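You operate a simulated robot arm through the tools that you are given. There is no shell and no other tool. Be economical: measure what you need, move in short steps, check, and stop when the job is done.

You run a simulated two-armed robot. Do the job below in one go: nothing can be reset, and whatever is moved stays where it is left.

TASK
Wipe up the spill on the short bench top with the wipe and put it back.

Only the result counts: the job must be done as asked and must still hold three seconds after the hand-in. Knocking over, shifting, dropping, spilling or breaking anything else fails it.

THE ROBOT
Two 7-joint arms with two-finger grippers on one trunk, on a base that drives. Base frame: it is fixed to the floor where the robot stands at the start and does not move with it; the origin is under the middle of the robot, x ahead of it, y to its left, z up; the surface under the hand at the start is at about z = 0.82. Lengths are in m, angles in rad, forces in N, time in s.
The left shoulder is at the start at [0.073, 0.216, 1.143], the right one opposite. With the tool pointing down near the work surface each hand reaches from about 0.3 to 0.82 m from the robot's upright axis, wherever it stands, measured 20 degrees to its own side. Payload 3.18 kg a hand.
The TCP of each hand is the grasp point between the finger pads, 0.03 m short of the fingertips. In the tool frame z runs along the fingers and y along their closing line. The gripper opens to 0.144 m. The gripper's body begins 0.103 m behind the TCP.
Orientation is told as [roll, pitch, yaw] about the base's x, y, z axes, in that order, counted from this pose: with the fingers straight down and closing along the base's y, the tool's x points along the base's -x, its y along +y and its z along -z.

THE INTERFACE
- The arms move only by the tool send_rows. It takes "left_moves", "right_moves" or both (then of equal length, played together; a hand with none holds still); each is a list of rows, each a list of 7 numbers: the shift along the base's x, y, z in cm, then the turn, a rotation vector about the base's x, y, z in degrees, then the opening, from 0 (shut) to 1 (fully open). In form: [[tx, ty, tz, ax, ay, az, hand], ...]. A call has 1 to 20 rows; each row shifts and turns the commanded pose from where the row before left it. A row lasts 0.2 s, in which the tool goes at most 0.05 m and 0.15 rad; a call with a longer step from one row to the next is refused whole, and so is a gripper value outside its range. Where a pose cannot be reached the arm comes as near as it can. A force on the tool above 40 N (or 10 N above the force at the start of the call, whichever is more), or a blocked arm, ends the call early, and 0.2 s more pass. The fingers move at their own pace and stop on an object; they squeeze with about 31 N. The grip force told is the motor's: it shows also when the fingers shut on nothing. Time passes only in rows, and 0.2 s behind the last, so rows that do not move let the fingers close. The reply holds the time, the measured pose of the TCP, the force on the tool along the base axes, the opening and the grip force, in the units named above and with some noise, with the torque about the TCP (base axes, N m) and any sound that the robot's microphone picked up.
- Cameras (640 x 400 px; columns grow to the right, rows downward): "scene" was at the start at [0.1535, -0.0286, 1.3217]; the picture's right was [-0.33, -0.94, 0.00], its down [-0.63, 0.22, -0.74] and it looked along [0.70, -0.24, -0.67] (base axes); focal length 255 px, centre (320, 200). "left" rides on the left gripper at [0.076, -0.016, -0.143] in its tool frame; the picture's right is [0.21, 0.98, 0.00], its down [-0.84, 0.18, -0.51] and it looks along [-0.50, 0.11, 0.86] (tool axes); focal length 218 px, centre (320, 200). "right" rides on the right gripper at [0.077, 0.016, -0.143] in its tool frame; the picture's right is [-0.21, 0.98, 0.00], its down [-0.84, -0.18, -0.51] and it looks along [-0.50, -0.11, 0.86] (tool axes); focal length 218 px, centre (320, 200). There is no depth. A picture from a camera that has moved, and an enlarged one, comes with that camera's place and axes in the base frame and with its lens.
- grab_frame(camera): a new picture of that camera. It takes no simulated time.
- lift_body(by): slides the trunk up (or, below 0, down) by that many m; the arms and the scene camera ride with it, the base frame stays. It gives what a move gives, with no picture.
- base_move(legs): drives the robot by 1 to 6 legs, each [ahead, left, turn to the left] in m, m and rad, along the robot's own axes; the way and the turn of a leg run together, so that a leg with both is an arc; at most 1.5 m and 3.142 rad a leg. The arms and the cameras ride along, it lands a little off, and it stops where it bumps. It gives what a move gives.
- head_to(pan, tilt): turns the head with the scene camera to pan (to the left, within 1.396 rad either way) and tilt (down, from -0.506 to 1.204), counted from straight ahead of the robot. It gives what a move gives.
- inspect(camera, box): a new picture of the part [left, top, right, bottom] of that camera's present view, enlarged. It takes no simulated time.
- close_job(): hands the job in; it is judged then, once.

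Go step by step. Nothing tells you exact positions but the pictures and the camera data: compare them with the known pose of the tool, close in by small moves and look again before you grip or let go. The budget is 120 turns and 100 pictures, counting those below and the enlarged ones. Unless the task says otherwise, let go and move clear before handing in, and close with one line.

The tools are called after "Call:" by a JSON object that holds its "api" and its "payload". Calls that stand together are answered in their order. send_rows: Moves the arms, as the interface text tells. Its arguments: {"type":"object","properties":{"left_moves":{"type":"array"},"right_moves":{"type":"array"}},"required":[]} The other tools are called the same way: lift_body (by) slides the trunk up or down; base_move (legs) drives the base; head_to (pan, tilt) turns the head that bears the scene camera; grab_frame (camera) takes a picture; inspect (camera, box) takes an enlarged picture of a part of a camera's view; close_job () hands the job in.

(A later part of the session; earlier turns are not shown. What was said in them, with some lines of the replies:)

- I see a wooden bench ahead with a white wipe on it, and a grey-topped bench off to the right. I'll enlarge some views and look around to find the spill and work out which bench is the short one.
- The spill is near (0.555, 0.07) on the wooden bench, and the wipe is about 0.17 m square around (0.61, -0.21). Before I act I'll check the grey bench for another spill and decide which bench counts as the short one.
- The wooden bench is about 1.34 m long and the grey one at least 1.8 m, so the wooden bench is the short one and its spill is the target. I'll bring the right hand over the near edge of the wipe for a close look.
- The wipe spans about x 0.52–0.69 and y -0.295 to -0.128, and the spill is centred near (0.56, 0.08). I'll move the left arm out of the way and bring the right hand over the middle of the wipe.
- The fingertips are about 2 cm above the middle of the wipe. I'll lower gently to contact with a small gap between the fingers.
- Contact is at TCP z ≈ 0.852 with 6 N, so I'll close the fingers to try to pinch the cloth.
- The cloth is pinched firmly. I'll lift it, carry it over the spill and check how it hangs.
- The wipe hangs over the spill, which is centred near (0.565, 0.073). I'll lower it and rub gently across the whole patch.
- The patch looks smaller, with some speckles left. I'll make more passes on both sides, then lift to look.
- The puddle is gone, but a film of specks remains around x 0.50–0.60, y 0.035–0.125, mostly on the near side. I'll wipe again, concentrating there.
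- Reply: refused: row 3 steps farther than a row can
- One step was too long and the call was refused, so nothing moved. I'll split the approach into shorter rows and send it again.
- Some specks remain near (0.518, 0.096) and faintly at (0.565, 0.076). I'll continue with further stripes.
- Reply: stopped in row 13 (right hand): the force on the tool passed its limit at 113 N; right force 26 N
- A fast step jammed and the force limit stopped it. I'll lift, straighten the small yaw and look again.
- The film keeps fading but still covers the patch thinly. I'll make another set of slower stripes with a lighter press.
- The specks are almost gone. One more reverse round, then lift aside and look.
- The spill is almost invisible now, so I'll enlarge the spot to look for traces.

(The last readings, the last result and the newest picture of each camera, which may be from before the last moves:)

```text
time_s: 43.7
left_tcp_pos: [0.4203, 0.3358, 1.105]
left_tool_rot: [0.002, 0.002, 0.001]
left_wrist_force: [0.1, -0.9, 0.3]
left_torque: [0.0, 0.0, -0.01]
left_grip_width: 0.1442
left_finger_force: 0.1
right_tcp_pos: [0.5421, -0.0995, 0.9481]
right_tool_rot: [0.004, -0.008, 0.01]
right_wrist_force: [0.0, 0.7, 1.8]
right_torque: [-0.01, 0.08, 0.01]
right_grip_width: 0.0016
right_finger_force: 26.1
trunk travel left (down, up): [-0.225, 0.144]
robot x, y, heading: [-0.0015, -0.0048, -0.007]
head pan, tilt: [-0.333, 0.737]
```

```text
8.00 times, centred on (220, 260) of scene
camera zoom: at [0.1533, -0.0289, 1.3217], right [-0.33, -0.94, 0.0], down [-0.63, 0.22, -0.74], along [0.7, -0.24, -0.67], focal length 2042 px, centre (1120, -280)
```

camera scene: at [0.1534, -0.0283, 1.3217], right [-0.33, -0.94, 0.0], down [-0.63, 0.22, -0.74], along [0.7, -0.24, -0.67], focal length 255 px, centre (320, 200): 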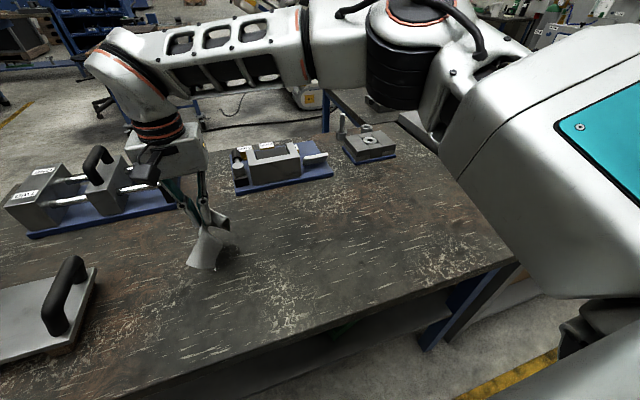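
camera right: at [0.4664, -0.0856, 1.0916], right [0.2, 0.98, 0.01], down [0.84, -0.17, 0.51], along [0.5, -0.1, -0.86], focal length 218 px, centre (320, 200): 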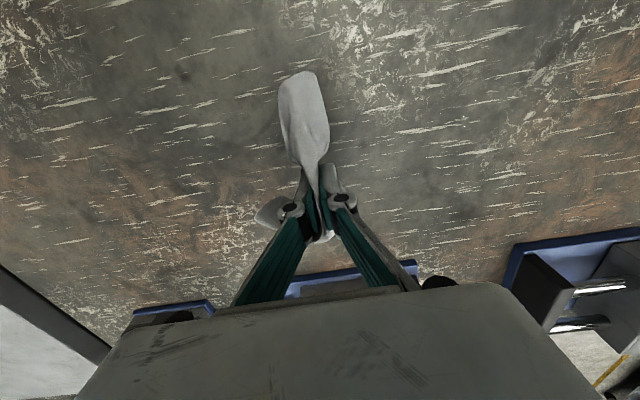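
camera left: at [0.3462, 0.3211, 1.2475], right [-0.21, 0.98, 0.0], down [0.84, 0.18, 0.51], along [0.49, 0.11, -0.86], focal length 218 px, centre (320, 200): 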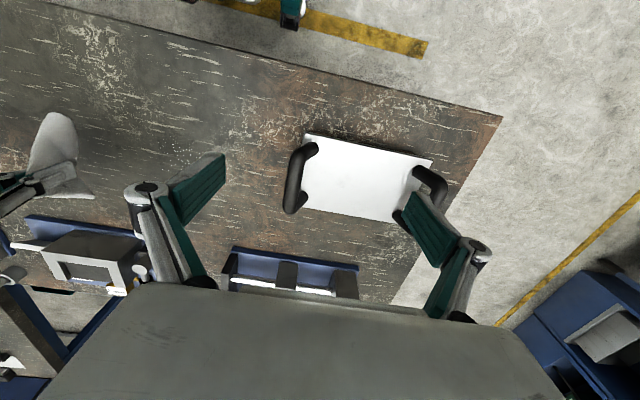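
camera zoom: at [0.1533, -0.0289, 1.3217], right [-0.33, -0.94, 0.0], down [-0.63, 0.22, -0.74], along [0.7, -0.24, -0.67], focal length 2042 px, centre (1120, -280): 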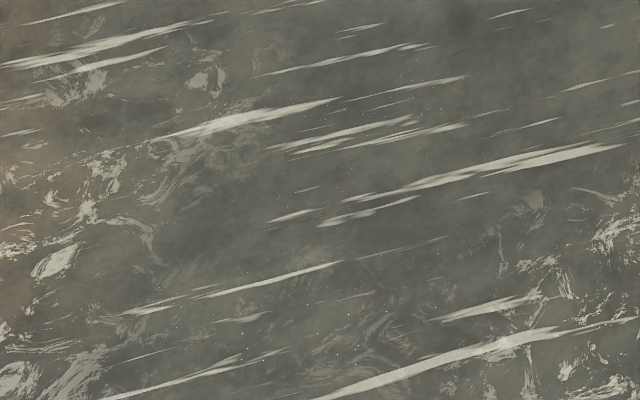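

A few tiny specks are left around x 0.51–0.58, y 0.03–0.09. I'll do another full round there.

Call:
{"api": "send_rows", "payload": {"right_moves": [[-1.5, 4, 0, 0, 0, 0, 0], [-1.5, 4, 0, 0, 0, 0, 0], [-1, 2, 0, 0, 0, 0, 0], [0, 0, -4.5, 0, 0, 0, 0], [0, 0, -4, 0, 0, 0, 0], [0, 0, -1, 0, 0, 0, 0], [0, 0, -0.4, 0, 0, 0, 0], [0, 2.5, 0, 0, 0, 0, 0], [0, 2.5, 0, 0, 0, 0, 0], [0, 2.5, 0, 0, 0, 0, 0], [0, 2.5, 0, 0, 0, 0, 0], [0, 2, 0, 0, 0, 0, 0], [1.5, 0, 0, 0, 0, 0, 0], [0, -2.5, 0, 0, 0, 0, 0], [0, -2.5, 0, 0, 0, 0, 0], [0, -2.5, 0, 0, 0, 0, 0], [0, -2.5, 0, 0, 0, 0, 0], [0, -2, 0, 0, 0, 0, 0], [1.5, 0, 0, 0, 0, 0, 0]]}}

Call:
{"api": "send_rows", "payload": {"right_moves": [[0, 2.5, 0, 0, 0, 0, 0], [0, 2.5, 0, 0, 0, 0, 0], [0, 2.5, 0, 0, 0, 0, 0], [0, 2.5, 0, 0, 0, 0, 0], [0, 2, 0, 0, 0, 0, 0], [1.5, 0, 0, 0, 0, 0, 0], [0, -2.5, 0, 0, 0, 0, 0], [0, -2.5, 0, 0, 0, 0, 0], [0, -2.5, 0, 0, 0, 0, 0], [0, -2.5, 0, 0, 0, 0, 0], [0, -2, 0, 0, 0, 0, 0], [1.5, 0, 0, 0, 0, 0, 0], [0, 2.5, 0, 0, 0, 0, 0], [0, 2.5, 0, 0, 0, 0, 0], [0, 2.5, 0, 0, 0, 0, 0], [0, 2.5, 0, 0, 0, 0, 0], [0, 2, 0, 0, 0, 0, 0]]}}

Call:
{"api": "send_rows", "payload": {"right_moves": [[-2.2, 0, 0, 0, 0, 0, 0], [0, -2.5, 0, 0, 0, 0, 0], [0, -2.5, 0, 0, 0, 0, 0], [0, -2.5, 0, 0, 0, 0, 0], [0, -2.5, 0, 0, 0, 0, 0], [0, -2, 0, 0, 0, 0, 0], [-1.5, 0, 0, 0, 0, 0, 0], [0, 2.5, 0, 0, 0, 0, 0], [0, 2.5, 0, 0, 0, 0, 0], [0, 2.5, 0, 0, 0, 0, 0], [0, 2.5, 0, 0, 0, 0, 0], [0, 0, 3, 0, 0, 0, 0], [0, 0, 4, 0, 0, 0, 0], [0, -4, 2.5, 0, 0, 0, 0], [0, -4, 0, 0, 0, 0, 0], [0, -4, 0, 0, 0, 0, 0], [0, -4, 0, 0, 0, 0, 0], [0, -4, 0, 0, 0, 0, 0], [0, 0, 0, 0, 0, 0, 0]]}}

Call:
{"api": "grab_frame", "payload": {"camera": "right"}}

Call:
{"api": "inspect", "payload": {"camera": "scene", "box": [195, 235, 245, 285]}}

Call:
{"api": "inspect", "payload": {"camera": "right", "box": [400, 60, 560, 180]}}

```text
time_s: 47.7
left_tcp_pos: [0.4215, 0.3375, 1.104]
left_tool_rot: [0.0, 0.003, 0.002]
left_wrist_force: [-0.1, 0.5, 0.5]
left_torque: [-0.03, 0.01, 0.05]
left_grip_width: 0.1442
left_finger_force: 0.0
right_tcp_pos: [0.5348, 0.0002, 0.8503]
right_tool_rot: [0.002, -0.007, 0.006]
right_wrist_force: [-1.7, -0.7, 2.3]
right_torque: [0.15, 0.01, 0.0]
right_grip_width: 0.0053
right_finger_force: 39.5
trunk travel left (down, up): [-0.225, 0.144]
robot x, y, heading: [-0.0038, -0.0034, 0.004]
head pan, tilt: [-0.333, 0.737]
```

```text
time_s: 51.3
left_tcp_pos: [0.4217, 0.3369, 1.1051]
left_tool_rot: [-0.002, 0.005, 0.001]
left_wrist_force: [0.6, -0.8, -0.1]
left_torque: [-0.01, 0.03, 0.01]
left_grip_width: 0.144
left_finger_force: 0.0
right_tcp_pos: [0.5651, 0.1193, 0.8495]
right_tool_rot: [0.01, -0.002, -0.001]
right_wrist_force: [-0.1, -0.7, 3.0]
right_torque: [-0.2, -0.11, 0.02]
right_grip_width: 0.0017
right_finger_force: 29.9
trunk travel left (down, up): [-0.225, 0.144]
robot x, y, heading: [-0.0037, -0.0001, -0.003]
head pan, tilt: [-0.333, 0.737]
```

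```text
time_s: 55.3
left_tcp_pos: [0.4215, 0.337, 1.1037]
left_tool_rot: [-0.002, 0.005, 0.001]
left_wrist_force: [-0.8, -0.5, -0.3]
left_torque: [-0.01, 0.03, 0.02]
left_grip_width: 0.144
left_finger_force: 0.0
right_tcp_pos: [0.5247, -0.1009, 0.9464]
right_tool_rot: [0.004, -0.006, 0.01]
right_wrist_force: [0.2, -0.1, 0.4]
right_torque: [-0.03, 0.02, 0.01]
right_grip_width: 0.0041
right_finger_force: 26.4
trunk travel left (down, up): [-0.225, 0.144]
robot x, y, heading: [-0.0029, 0.0006, 0.003]
head pan, tilt: [-0.333, 0.737]
```

```text
67 pictures are left
camera right: at [0.4484, -0.0857, 1.0885], right [0.2, 0.98, 0.0], down [0.84, -0.17, 0.51], along [0.5, -0.1, -0.86], focal length 218 px, centre (320, 200)
```

right: 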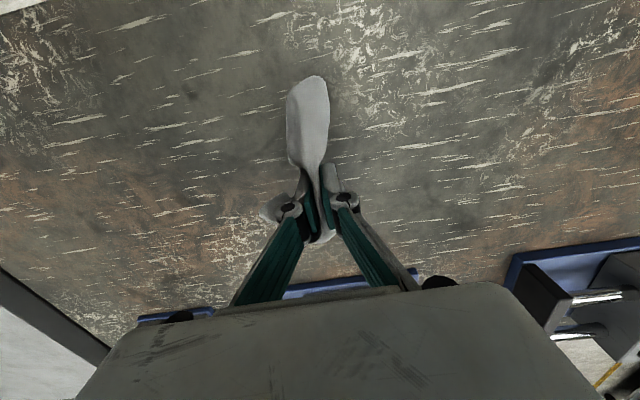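

```text
8.00 times, centred on (220, 260) of scene
camera zoom: at [0.1537, -0.0278, 1.3216], right [-0.33, -0.94, 0.0], down [-0.63, 0.22, -0.74], along [0.7, -0.24, -0.67], focal length 2042 px, centre (1120, -280)
```

zoom: 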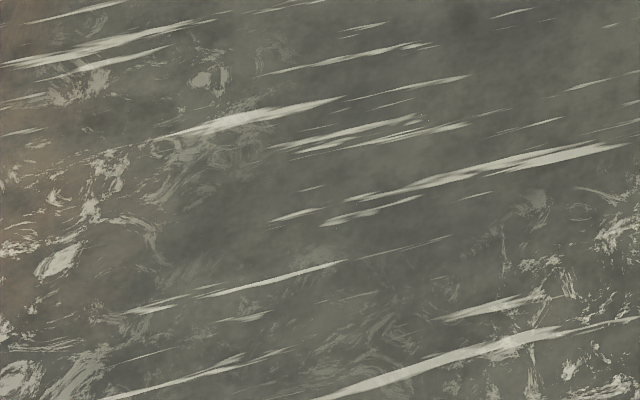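

```text
3.33 times, centred on (480, 120) of right
camera zoom: at [0.4484, -0.0857, 1.0885], right [0.2, 0.98, 0.0], down [0.84, -0.17, 0.51], along [0.5, -0.1, -0.86], focal length 728 px, centre (-213, 467)
```

zoom: 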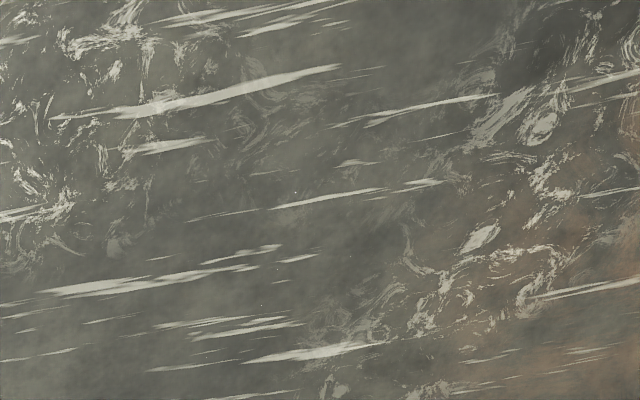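

Only one or two pinpoint specks remain, near (0.531, 0.08) and (0.562, 0.077). I'll do one last short pass there.

Call:
{"api": "send_rows", "payload": {"right_moves": [[0.3, 4, 0, 0, 0, 0, 0], [0.3, 4, 0, 0, 0, 0, 0], [0, 4, 0, 0, 0, 0, 0], [0, 0, -4.5, 0, 0, 0, 0], [0, 0, -4, 0, 0, 0, 0], [0, 0, -1, 0, 0, 0, 0], [0, 0, -0.3, 0, 0, 0, 0], [0, 2.5, 0, 0, 0, 0, 0], [0, 2.5, 0, 0, 0, 0, 0], [0, 2.5, 0, 0, 0, 0, 0], [0, 2.5, 0, 0, 0, 0, 0], [1.5, 0, 0, 0, 0, 0, 0], [0, -2.5, 0, 0, 0, 0, 0], [0, -2.5, 0, 0, 0, 0, 0], [0, -2.5, 0, 0, 0, 0, 0], [0, -2.5, 0, 0, 0, 0, 0], [1.5, 0, 0, 0, 0, 0, 0], [0, 2.5, 0, 0, 0, 0, 0], [0, 2.5, 0, 0, 0, 0, 0], [0, 2.5, 0, 0, 0, 0, 0]]}}

Call:
{"api": "send_rows", "payload": {"right_moves": [[0, 2.5, 0, 0, 0, 0, 0], [0.5, -2.5, 0, 0, 0, 0, 0], [0, -2.5, 0, 0, 0, 0, 0], [0, -2.5, 0, 0, 0, 0, 0], [0, -2.5, 0, 0, 0, 0, 0], [-3.5, 0, 0, 0, 0, 0, 0], [0, 2.5, 0, 0, 0, 0, 0], [0, 2.5, 0, 0, 0, 0, 0], [0, 2.5, 0, 0, 0, 0, 0], [0, 2.5, 0, 0, 0, 0, 0], [0, 0, 3, 0, 0, 0, 0], [0, 0, 4, 0, 0, 0, 0], [0, -4, 2.5, 0, 0, 0, 0], [0, -4, 0, 0, 0, 0, 0], [0, -4, 0, 0, 0, 0, 0], [0, -4, 0, 0, 0, 0, 0], [0, -4, 0, 0, 0, 0, 0], [0, 0, 0, 0, 0, 0, 0]]}}

Call:
{"api": "inspect", "payload": {"camera": "right", "box": [400, 60, 560, 180]}}

Call:
{"api": "grab_frame", "payload": {"camera": "scene"}}

```text
time_s: 59.5
left_tcp_pos: [0.4205, 0.3377, 1.1042]
left_tool_rot: [-0.002, 0.005, 0.002]
left_wrist_force: [-0.5, -0.7, 0.2]
left_torque: [-0.02, -0.01, 0.01]
left_grip_width: 0.1439
left_finger_force: 0.0
right_tcp_pos: [0.5628, 0.0995, 0.8479]
right_tool_rot: [0.003, -0.005, 0.011]
right_wrist_force: [0.7, 0.2, -0.1]
right_torque: [-0.02, 0.04, 0.02]
right_grip_width: 0.0022
right_finger_force: 28.8
trunk travel left (down, up): [-0.225, 0.144]
robot x, y, heading: [-0.0016, 0.0005, 0.0]
head pan, tilt: [-0.333, 0.737]
```

```text
time_s: 63.3
left_tcp_pos: [0.4227, 0.3375, 1.1039]
left_tool_rot: [-0.002, 0.004, 0.001]
left_wrist_force: [1.0, 0.5, 0.0]
left_torque: [-0.06, 0.01, -0.01]
left_grip_width: 0.1437
left_finger_force: 0.1
right_tcp_pos: [0.5307, -0.0793, 0.9439]
right_tool_rot: [0.003, -0.006, 0.01]
right_wrist_force: [0.3, -2.8, 1.8]
right_torque: [-0.11, 0.0, 0.01]
right_grip_width: 0.0022
right_finger_force: 32.7
trunk travel left (down, up): [-0.225, 0.144]
robot x, y, heading: [0.0018, 0.0002, -0.001]
head pan, tilt: [-0.333, 0.737]
```

```text
3.33 times, centred on (480, 120) of right
camera zoom: at [0.4541, -0.0669, 1.0862], right [0.2, 0.98, 0.0], down [0.84, -0.17, 0.51], along [0.5, -0.1, -0.86], focal length 728 px, centre (-213, 467)
```

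zoom: 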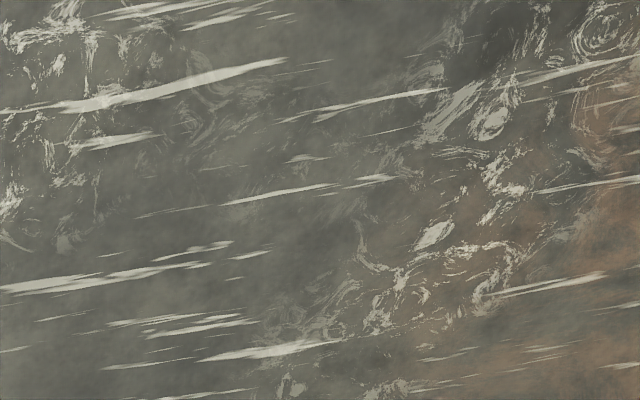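

```text
63 pictures are left
camera scene: at [0.1538, -0.0278, 1.3216], right [-0.33, -0.94, 0.0], down [-0.63, 0.22, -0.74], along [0.7, -0.24, -0.67], focal length 255 px, centre (320, 200)
```

scene: 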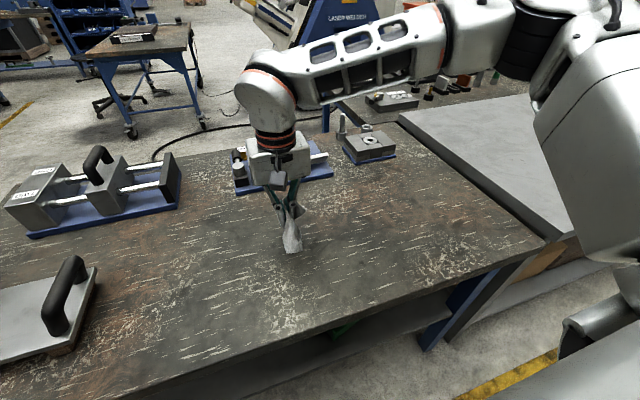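

The bench is clean where the spill was. I'll carry the wipe back to its original place at (0.605, -0.21) and lower it.

Call:
{"api": "send_rows", "payload": {"right_moves": [[2, -3.5, 0, 0, 0, 0, 0], [2, -3.5, 0, 0, 0, 0, 0], [2, -3, 0, 0, 0, 0, 0], [1.5, -3, 0, 0, 0, 0, 0], [0, 0, 0, 0, 0, 0, 0], [0, 0, -3, 0, 0, 0, 0], [0, 0, -3, 0, 0, 0, 0], [0, 0, -2, 0, 0, 0, 0], [0, 0, -0.8, 0, 0, 0, 0], [0, 0, 0, 0, 0, 0, 0]]}}

Call:
{"api": "grab_frame", "payload": {"camera": "right"}}

Call:
{"api": "inspect", "payload": {"camera": "scene", "box": [270, 150, 400, 260]}}

```text
time_s: 65.5
left_tcp_pos: [0.4206, 0.3368, 1.1046]
left_tool_rot: [0.0, 0.002, 0.003]
left_wrist_force: [1.0, 0.1, -0.1]
left_torque: [0.0, 0.0, -0.03]
left_grip_width: 0.1441
left_finger_force: 0.0
right_tcp_pos: [0.6063, -0.2086, 0.8547]
right_tool_rot: [0.004, -0.005, 0.01]
right_wrist_force: [-0.3, -1.4, -1.1]
right_torque: [0.05, 0.05, -0.02]
right_grip_width: 0.0048
right_finger_force: 28.7
trunk travel left (down, up): [-0.225, 0.144]
robot x, y, heading: [-0.0015, 0.0001, 0.003]
head pan, tilt: [-0.333, 0.737]
```

```text
62 pictures are left
camera right: at [0.53, -0.1948, 0.9962], right [0.2, 0.98, 0.01], down [0.84, -0.17, 0.51], along [0.5, -0.1, -0.86], focal length 218 px, centre (320, 200)
```

right: 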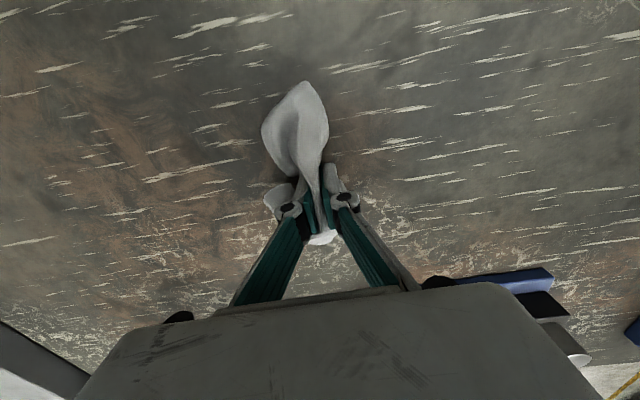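

```text
3.64 times, centred on (335, 205) of scene
camera zoom: at [0.1534, -0.0285, 1.3217], right [-0.33, -0.94, 0.0], down [-0.63, 0.22, -0.74], along [0.7, -0.24, -0.67], focal length 928 px, centre (266, 182)
```

zoom: 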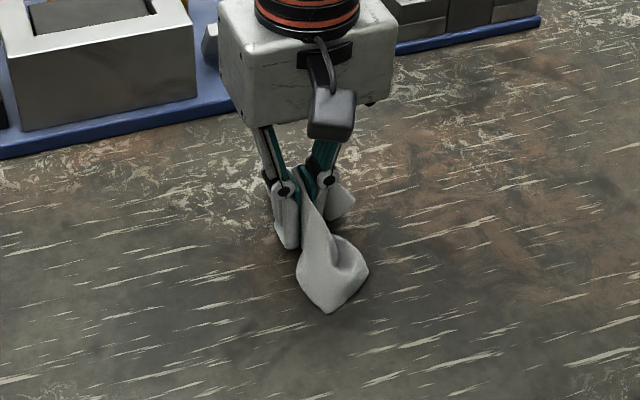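

The wipe is down but bunched. I'll open slowly to let it relax, rise a little and look.

Call:
{"api": "send_rows", "payload": {"right_moves": [[0, 0, -0.1, 0, 0, 0, 0.1], [0, 0, 0, 0, 0, 0, 0.25], [0, 0, 0, 0, 0, 0, 0.4], [0, 0, 0, 0, 0, 0, 0.6], [0, 0, 0, 0, 0, 0, 0.8], [0, 0, 0, 0, 0, 0, 0.8], [0, 0, 2, 0, 0, 0, 0.8], [0, 0, 3, 0, 0, 0, 0.8], [0, 0, 4, 0, 0, 0, 0.8], [0, 0, 0, 0, 0, 0, 0.8]]}}

Call:
{"api": "grab_frame", "payload": {"camera": "right"}}

Call:
{"api": "inspect", "payload": {"camera": "scene", "box": [270, 150, 400, 260]}}

```text
time_s: 67.7
left_tcp_pos: [0.4224, 0.3377, 1.1047]
left_tool_rot: [-0.002, 0.004, 0.001]
left_wrist_force: [0.1, 0.0, 0.2]
left_torque: [-0.01, 0.0, -0.03]
left_grip_width: 0.1441
left_finger_force: 0.0
right_tcp_pos: [0.6062, -0.2076, 0.9426]
right_tool_rot: [0.003, -0.005, 0.009]
right_wrist_force: [-1.0, -0.1, -0.2]
right_torque: [0.0, 0.02, 0.01]
right_grip_width: 0.1153
right_finger_force: 0.0
trunk travel left (down, up): [-0.225, 0.144]
robot x, y, heading: [-0.0043, 0.0014, -0.002]
head pan, tilt: [-0.333, 0.737]
```

```text
60 pictures are left
camera right: at [0.5301, -0.1947, 1.0855], right [0.2, 0.98, 0.01], down [0.84, -0.17, 0.51], along [0.5, -0.1, -0.86], focal length 218 px, centre (320, 200)
```

right: 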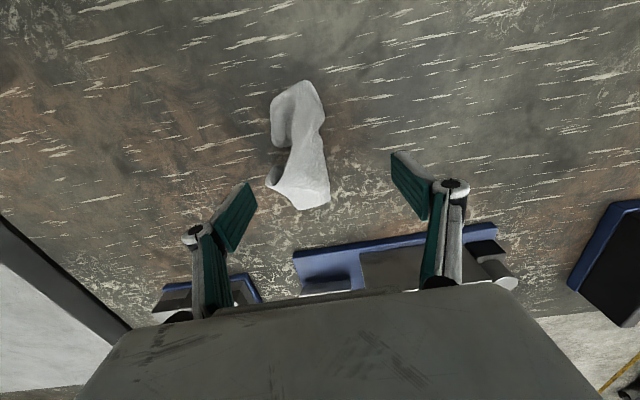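

```text
3.64 times, centred on (335, 205) of scene
camera zoom: at [0.1542, -0.0288, 1.3215], right [-0.33, -0.94, 0.0], down [-0.64, 0.22, -0.74], along [0.7, -0.24, -0.67], focal length 928 px, centre (266, 182)
```

zoom: 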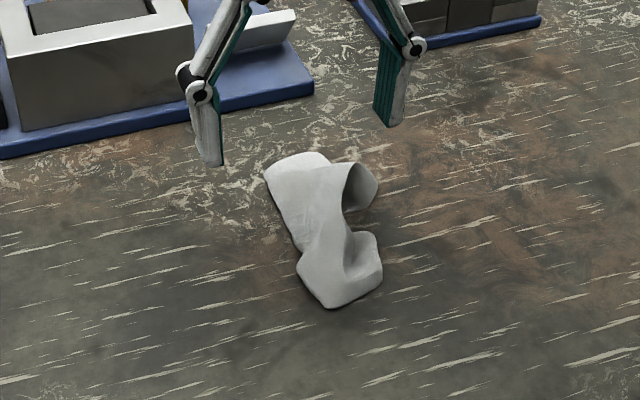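

The wipe is back but crumpled, and its middle is at about (0.613, -0.232), roughly 2 cm too far right. I'll look closely at how it is folded before spreading and nudging it.

Call:
{"api": "inspect", "payload": {"camera": "right", "box": [240, 65, 360, 225]}}

Call:
{"api": "inspect", "payload": {"camera": "scene", "box": [310, 175, 360, 215]}}

```text
2.50 times, centred on (300, 145) of right
camera zoom: at [0.5301, -0.1947, 1.0855], right [0.2, 0.98, 0.01], down [0.84, -0.17, 0.51], along [0.5, -0.1, -0.86], focal length 546 px, centre (370, 338)
```

zoom: 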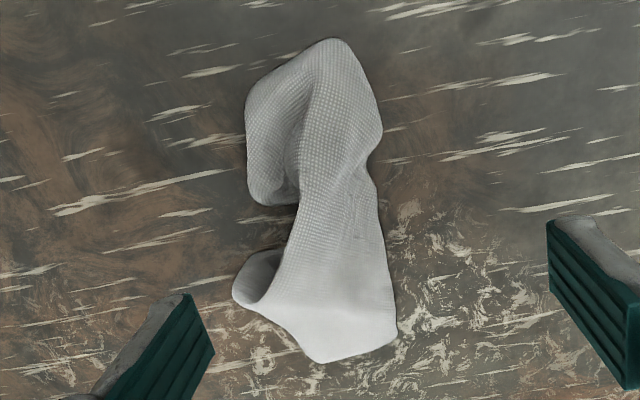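

```text
10.00 times, centred on (335, 195) of scene
camera zoom: at [0.1542, -0.0288, 1.3215], right [-0.33, -0.94, 0.0], down [-0.64, 0.22, -0.74], along [0.7, -0.24, -0.67], focal length 2552 px, centre (170, 250)
```

zoom: 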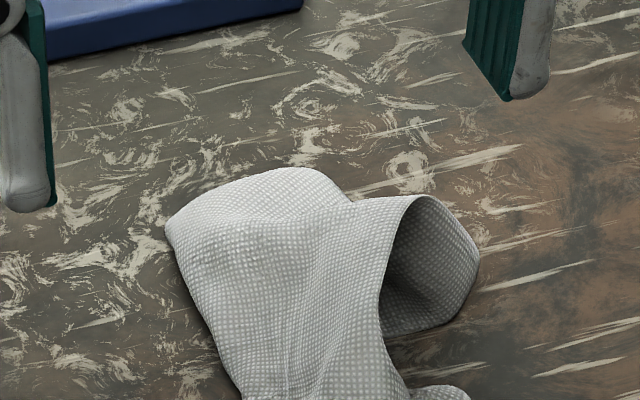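

It looks doubled over, with the corners curled under. I'll press the nearly closed fingers lightly on the middle and open them, so friction spreads it outwards.

Call:
{"api": "send_rows", "payload": {"right_moves": [[0, -1, 0, 0, 0, 0, 0.4], [0, -1, -3, 0, 0, 0, 0.1], [0, 0, -3, 0, 0, 0, 0.05], [0, 0, -1.5, 0, 0, 0, 0.05], [0, 0, -0.8, 0, 0, 0, 0.05], [0, 0, -0.6, 0, 0, 0, 0.05], [0, 0, -0.3, 0, 0, 0, 0.05], [0, 0, -0.1, 0, 0, 0, 0.15], [0, 0.3, 0, 0, 0, 0, 0.25], [0, 0.3, 0, 0, 0, 0, 0.35], [0, 0.4, 0, 0, 0, 0, 0.5], [0, 0.4, 0, 0, 0, 0, 0.6], [0, 0, 2, 0, 0, 0, 0.7], [0, 0, 3, 0, 0, 0, 0.9], [0, 0, 4, 0, 0, 0, 1], [0, 0, 0, 0, 0, 0, 1]]}}

Call:
{"api": "inspect", "payload": {"camera": "right", "box": [200, 45, 420, 225]}}

Call:
{"api": "inspect", "payload": {"camera": "scene", "box": [290, 165, 380, 245]}}

```text
time_s: 71.1
left_tcp_pos: [0.4225, 0.337, 1.1042]
left_tool_rot: [-0.001, 0.002, 0.001]
left_wrist_force: [1.1, 0.4, 0.3]
left_torque: [-0.03, 0.07, 0.0]
left_grip_width: 0.1439
left_finger_force: 0.1
right_tcp_pos: [0.6077, -0.2141, 0.9404]
right_tool_rot: [0.002, -0.004, 0.009]
right_wrist_force: [-0.1, 0.0, 0.5]
right_torque: [-0.01, -0.01, -0.02]
right_grip_width: 0.1442
right_finger_force: 0.1
trunk travel left (down, up): [-0.225, 0.144]
robot x, y, heading: [0.0007, -0.0011, -0.003]
head pan, tilt: [-0.333, 0.737]
```

```text
2.22 times, centred on (310, 135) of right
camera zoom: at [0.5313, -0.2003, 1.0822], right [0.2, 0.98, 0.0], down [0.84, -0.17, 0.51], along [0.5, -0.1, -0.86], focal length 485 px, centre (342, 344)
```

zoom: 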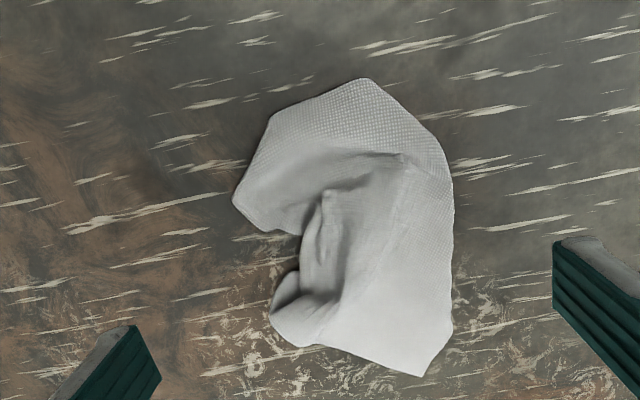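

```text
5.00 times, centred on (335, 205) of scene
camera zoom: at [0.1542, -0.0288, 1.3214], right [-0.33, -0.94, 0.0], down [-0.64, 0.22, -0.74], along [0.7, -0.24, -0.67], focal length 1276 px, centre (245, 175)
```

zoom: 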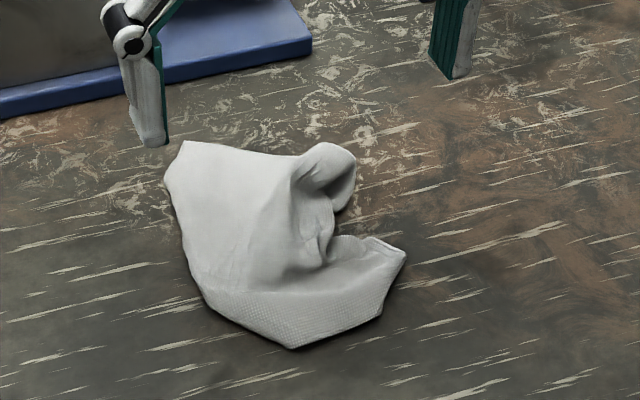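

That spread it well; the wipe is now centred near (0.62, -0.21). I'll do one more spread a bit further out and to the right, where it is still tucked.

Call:
{"api": "send_rows", "payload": {"right_moves": [[0.8, -0.6, 0, 0, 0, 0, 0.4], [0.8, -0.6, -3, 0, 0, 0, 0.1], [0, 0, -3, 0, 0, 0, 0.05], [0, 0, -1.5, 0, 0, 0, 0.05], [0, 0, -0.8, 0, 0, 0, 0.05], [0, 0, -0.6, 0, 0, 0, 0.05], [0, 0, -0.2, 0, 0, 0, 0.05], [0, 0, 0, 0, 0, 0, 0.15], [-0.3, -0.2, 0, 0, 0, 0, 0.25], [-0.3, -0.2, 0, 0, 0, 0, 0.35], [-0.3, -0.2, 0, 0, 0, 0, 0.5], [-0.3, -0.2, 0, 0, 0, 0, 0.6], [0, 0, 2, 0, 0, 0, 0.7], [0, 0, 3, 0, 0, 0, 0.9], [0, 0, 4, 0, 0, 0, 1], [0, 0, 0, 0, 0, 0, 1]]}}

Call:
{"api": "inspect", "payload": {"camera": "right", "box": [200, 45, 420, 225]}}

Call:
{"api": "inspect", "payload": {"camera": "scene", "box": [290, 165, 380, 245]}}

```text
time_s: 74.5
left_tcp_pos: [0.4223, 0.3358, 1.1036]
left_tool_rot: [-0.003, 0.003, 0.0]
left_wrist_force: [0.1, 0.9, -0.1]
left_torque: [-0.05, -0.02, -0.06]
left_grip_width: 0.1443
left_finger_force: 0.0
right_tcp_pos: [0.6119, -0.2342, 0.937]
right_tool_rot: [0.005, -0.005, 0.008]
right_wrist_force: [0.6, -0.2, 0.5]
right_torque: [0.02, 0.03, -0.02]
right_grip_width: 0.144
right_finger_force: 0.1
trunk travel left (down, up): [-0.225, 0.144]
robot x, y, heading: [0.0028, 0.0025, 0.002]
head pan, tilt: [-0.333, 0.737]
```

```text
2.22 times, centred on (310, 135) of right
camera zoom: at [0.5352, -0.2205, 1.08], right [0.2, 0.98, 0.0], down [0.84, -0.17, 0.51], along [0.5, -0.1, -0.86], focal length 485 px, centre (342, 344)
```

zoom: 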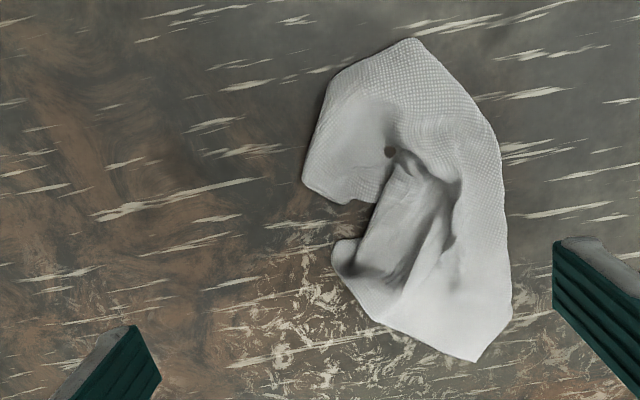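

```text
5.00 times, centred on (335, 205) of scene
camera zoom: at [0.1542, -0.0288, 1.3215], right [-0.33, -0.94, 0.0], down [-0.64, 0.22, -0.74], along [0.7, -0.24, -0.67], focal length 1276 px, centre (245, 175)
```

zoom: 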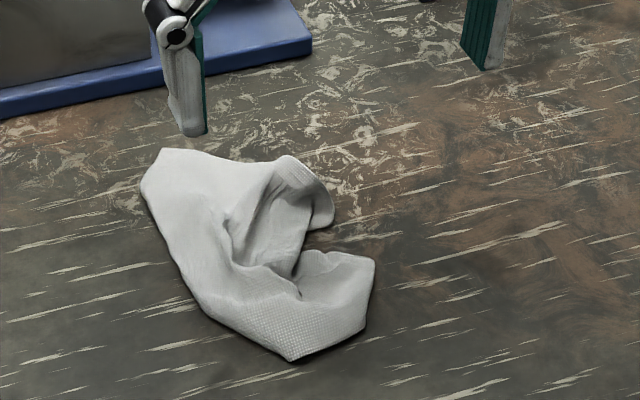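

The wipe is centred near (0.625, -0.20), with its right edge still tucked in. I'll press the closed fingertips just inside the notch and drag gently right to pull that edge out.

Call:
{"api": "send_rows", "payload": {"right_moves": [[0, 1, 0, 0, 0, 0, 0.5], [0, 1.5, 0, 0, 0, 0, 0], [0, 0, -3, 0, 0, 0, 0], [0, 0, -3, 0, 0, 0, 0], [0, 0, -1.5, 0, 0, 0, 0], [0, 0, -0.6, 0, 0, 0, 0], [0, 0, -0.4, 0, 0, 0, 0], [0, -1.2, -0.1, 0, 0, 0, 0], [-0.2, -1.2, 0, 0, 0, 0, 0], [-0.2, -1.2, 0, 0, 0, 0, 0], [-0.2, -1.2, 0, 0, 0, 0, 0], [-0.2, -1.2, 0, 0, 0, 0, 0], [0, 0, 2, 0, 0, 0, 0], [0, 0, 3, 0, 0, 0, 0.5], [0, 0, 4, 0, 0, 0, 1], [0, 0, 0, 0, 0, 0, 1]]}}

Call:
{"api": "grab_frame", "payload": {"camera": "right"}}

Call:
{"api": "inspect", "payload": {"camera": "scene", "box": [290, 165, 380, 245]}}

```text
time_s: 77.9
left_tcp_pos: [0.4232, 0.336, 1.1045]
left_tool_rot: [-0.002, 0.003, 0.001]
left_wrist_force: [-0.1, -0.3, -0.6]
left_torque: [0.0, 0.03, 0.0]
left_grip_width: 0.144
left_finger_force: 0.1
right_tcp_pos: [0.6017, -0.2705, 0.9415]
right_tool_rot: [0.003, -0.006, 0.008]
right_wrist_force: [0.4, 0.6, -0.2]
right_torque: [0.04, 0.01, 0.05]
right_grip_width: 0.1438
right_finger_force: 0.1
trunk travel left (down, up): [-0.225, 0.144]
robot x, y, heading: [-0.0007, -0.003, -0.001]
head pan, tilt: [-0.333, 0.737]
```

```text
52 pictures are left
camera right: at [0.5255, -0.2562, 1.0846], right [0.2, 0.98, 0.01], down [0.84, -0.17, 0.51], along [0.5, -0.1, -0.86], focal length 218 px, centre (320, 200)
```

right: 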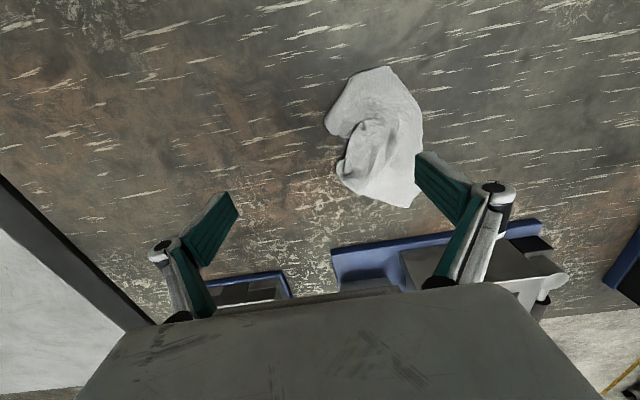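

```text
5.00 times, centred on (335, 205) of scene
camera zoom: at [0.1542, -0.0288, 1.3215], right [-0.33, -0.94, 0.0], down [-0.64, 0.22, -0.74], along [0.7, -0.24, -0.67], focal length 1276 px, centre (245, 175)
```

zoom: 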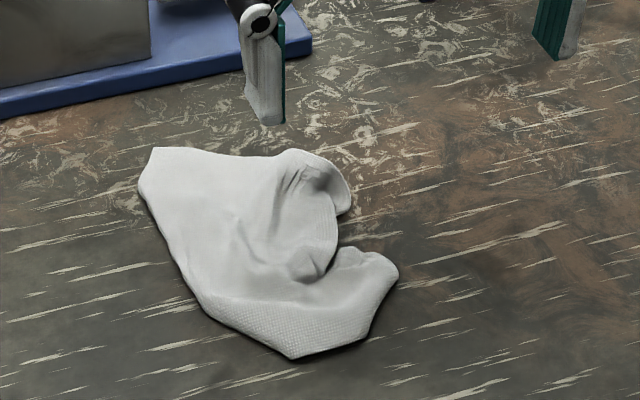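

The wipe now lies mostly spread at about (0.615, -0.20), on its original spot to within about 1.5 cm. I'll raise the hand clear and do a final check.

Call:
{"api": "send_rows", "payload": {"right_moves": [[0, 0, 4, 0, 0, 0, 1], [-2, 0, 4, 0, 0, 0, 1], [-4, 0, 2, 0, 0, 0, 1], [-4, 0, 1, 0, 0, 0, 1], [-4.5, 0.5, 0, 0, 0, 0, 1], [-4.5, 0.5, 0, 0, 0, 0, 1], [-4.5, 0.5, 0, 0, 0, 0, 1], [0, 0, 0, 0, 0, 0, 1]]}}

Call:
{"api": "grab_frame", "payload": {"camera": "scene"}}

Call:
{"api": "grab_frame", "payload": {"camera": "right"}}

Call:
{"api": "inspect", "payload": {"camera": "scene", "box": [170, 210, 270, 290]}}

```text
time_s: 79.7
left_tcp_pos: [0.4218, 0.337, 1.1047]
left_tool_rot: [-0.001, 0.003, 0.001]
left_wrist_force: [0.3, -0.4, -0.2]
left_torque: [0.0, -0.02, 0.01]
left_grip_width: 0.1438
left_finger_force: 0.1
right_tcp_pos: [0.3686, -0.2519, 1.0534]
right_tool_rot: [0.005, -0.004, 0.008]
right_wrist_force: [-0.1, 0.3, 0.5]
right_torque: [0.0, 0.01, 0.03]
right_grip_width: 0.1438
right_finger_force: 0.0
trunk travel left (down, up): [-0.225, 0.144]
robot x, y, heading: [0.0029, 0.0013, -0.005]
head pan, tilt: [-0.333, 0.737]
```

```text
50 pictures are left
camera scene: at [0.1541, -0.0285, 1.3215], right [-0.33, -0.94, 0.0], down [-0.64, 0.22, -0.74], along [0.7, -0.24, -0.67], focal length 255 px, centre (320, 200)
```

scene: 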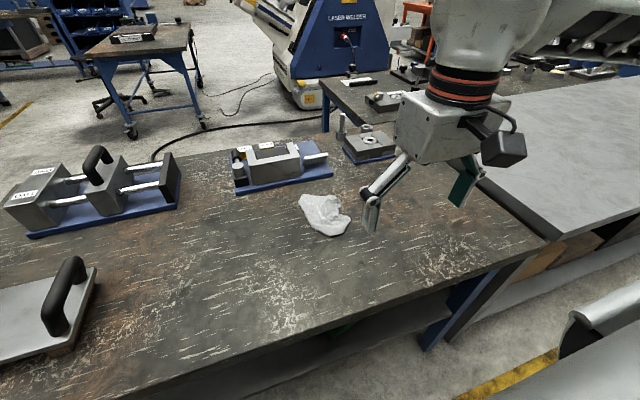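

```text
49 pictures are left
camera right: at [0.2917, -0.2381, 1.1958], right [0.2, 0.98, 0.0], down [0.84, -0.17, 0.51], along [0.5, -0.1, -0.86], focal length 218 px, centre (320, 200)
```

right: 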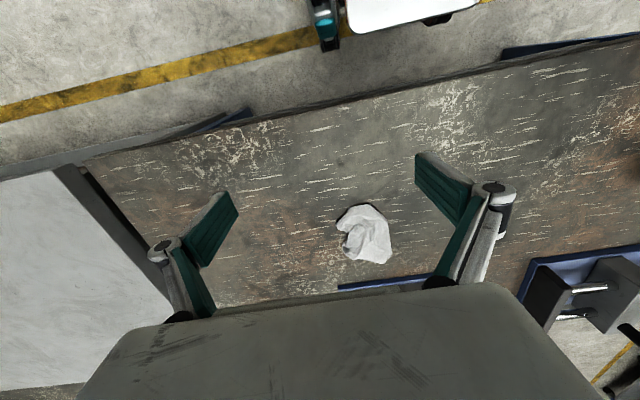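

```text
5.00 times, centred on (220, 250) of scene
camera zoom: at [0.1541, -0.0285, 1.3215], right [-0.33, -0.94, 0.0], down [-0.64, 0.22, -0.74], along [0.7, -0.24, -0.67], focal length 1276 px, centre (820, -50)
```

zoom: 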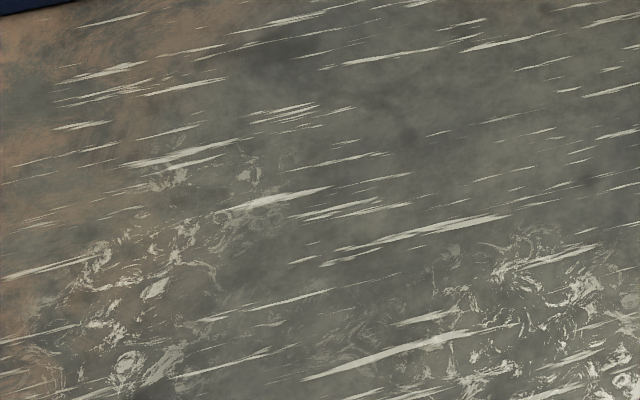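

The spot is clean, the wipe is back in its place, everything else looks undisturbed, and both hands are clear. I'm handing in.

Call:
{"api": "close_job", "payload": {}}

```text
The job is handed in.
```

I wiped up the spill on the short (wooden) bench and put the wipe back within about 1.5 cm of where it lay; it is still somewhat crumpled, not flat as it was.
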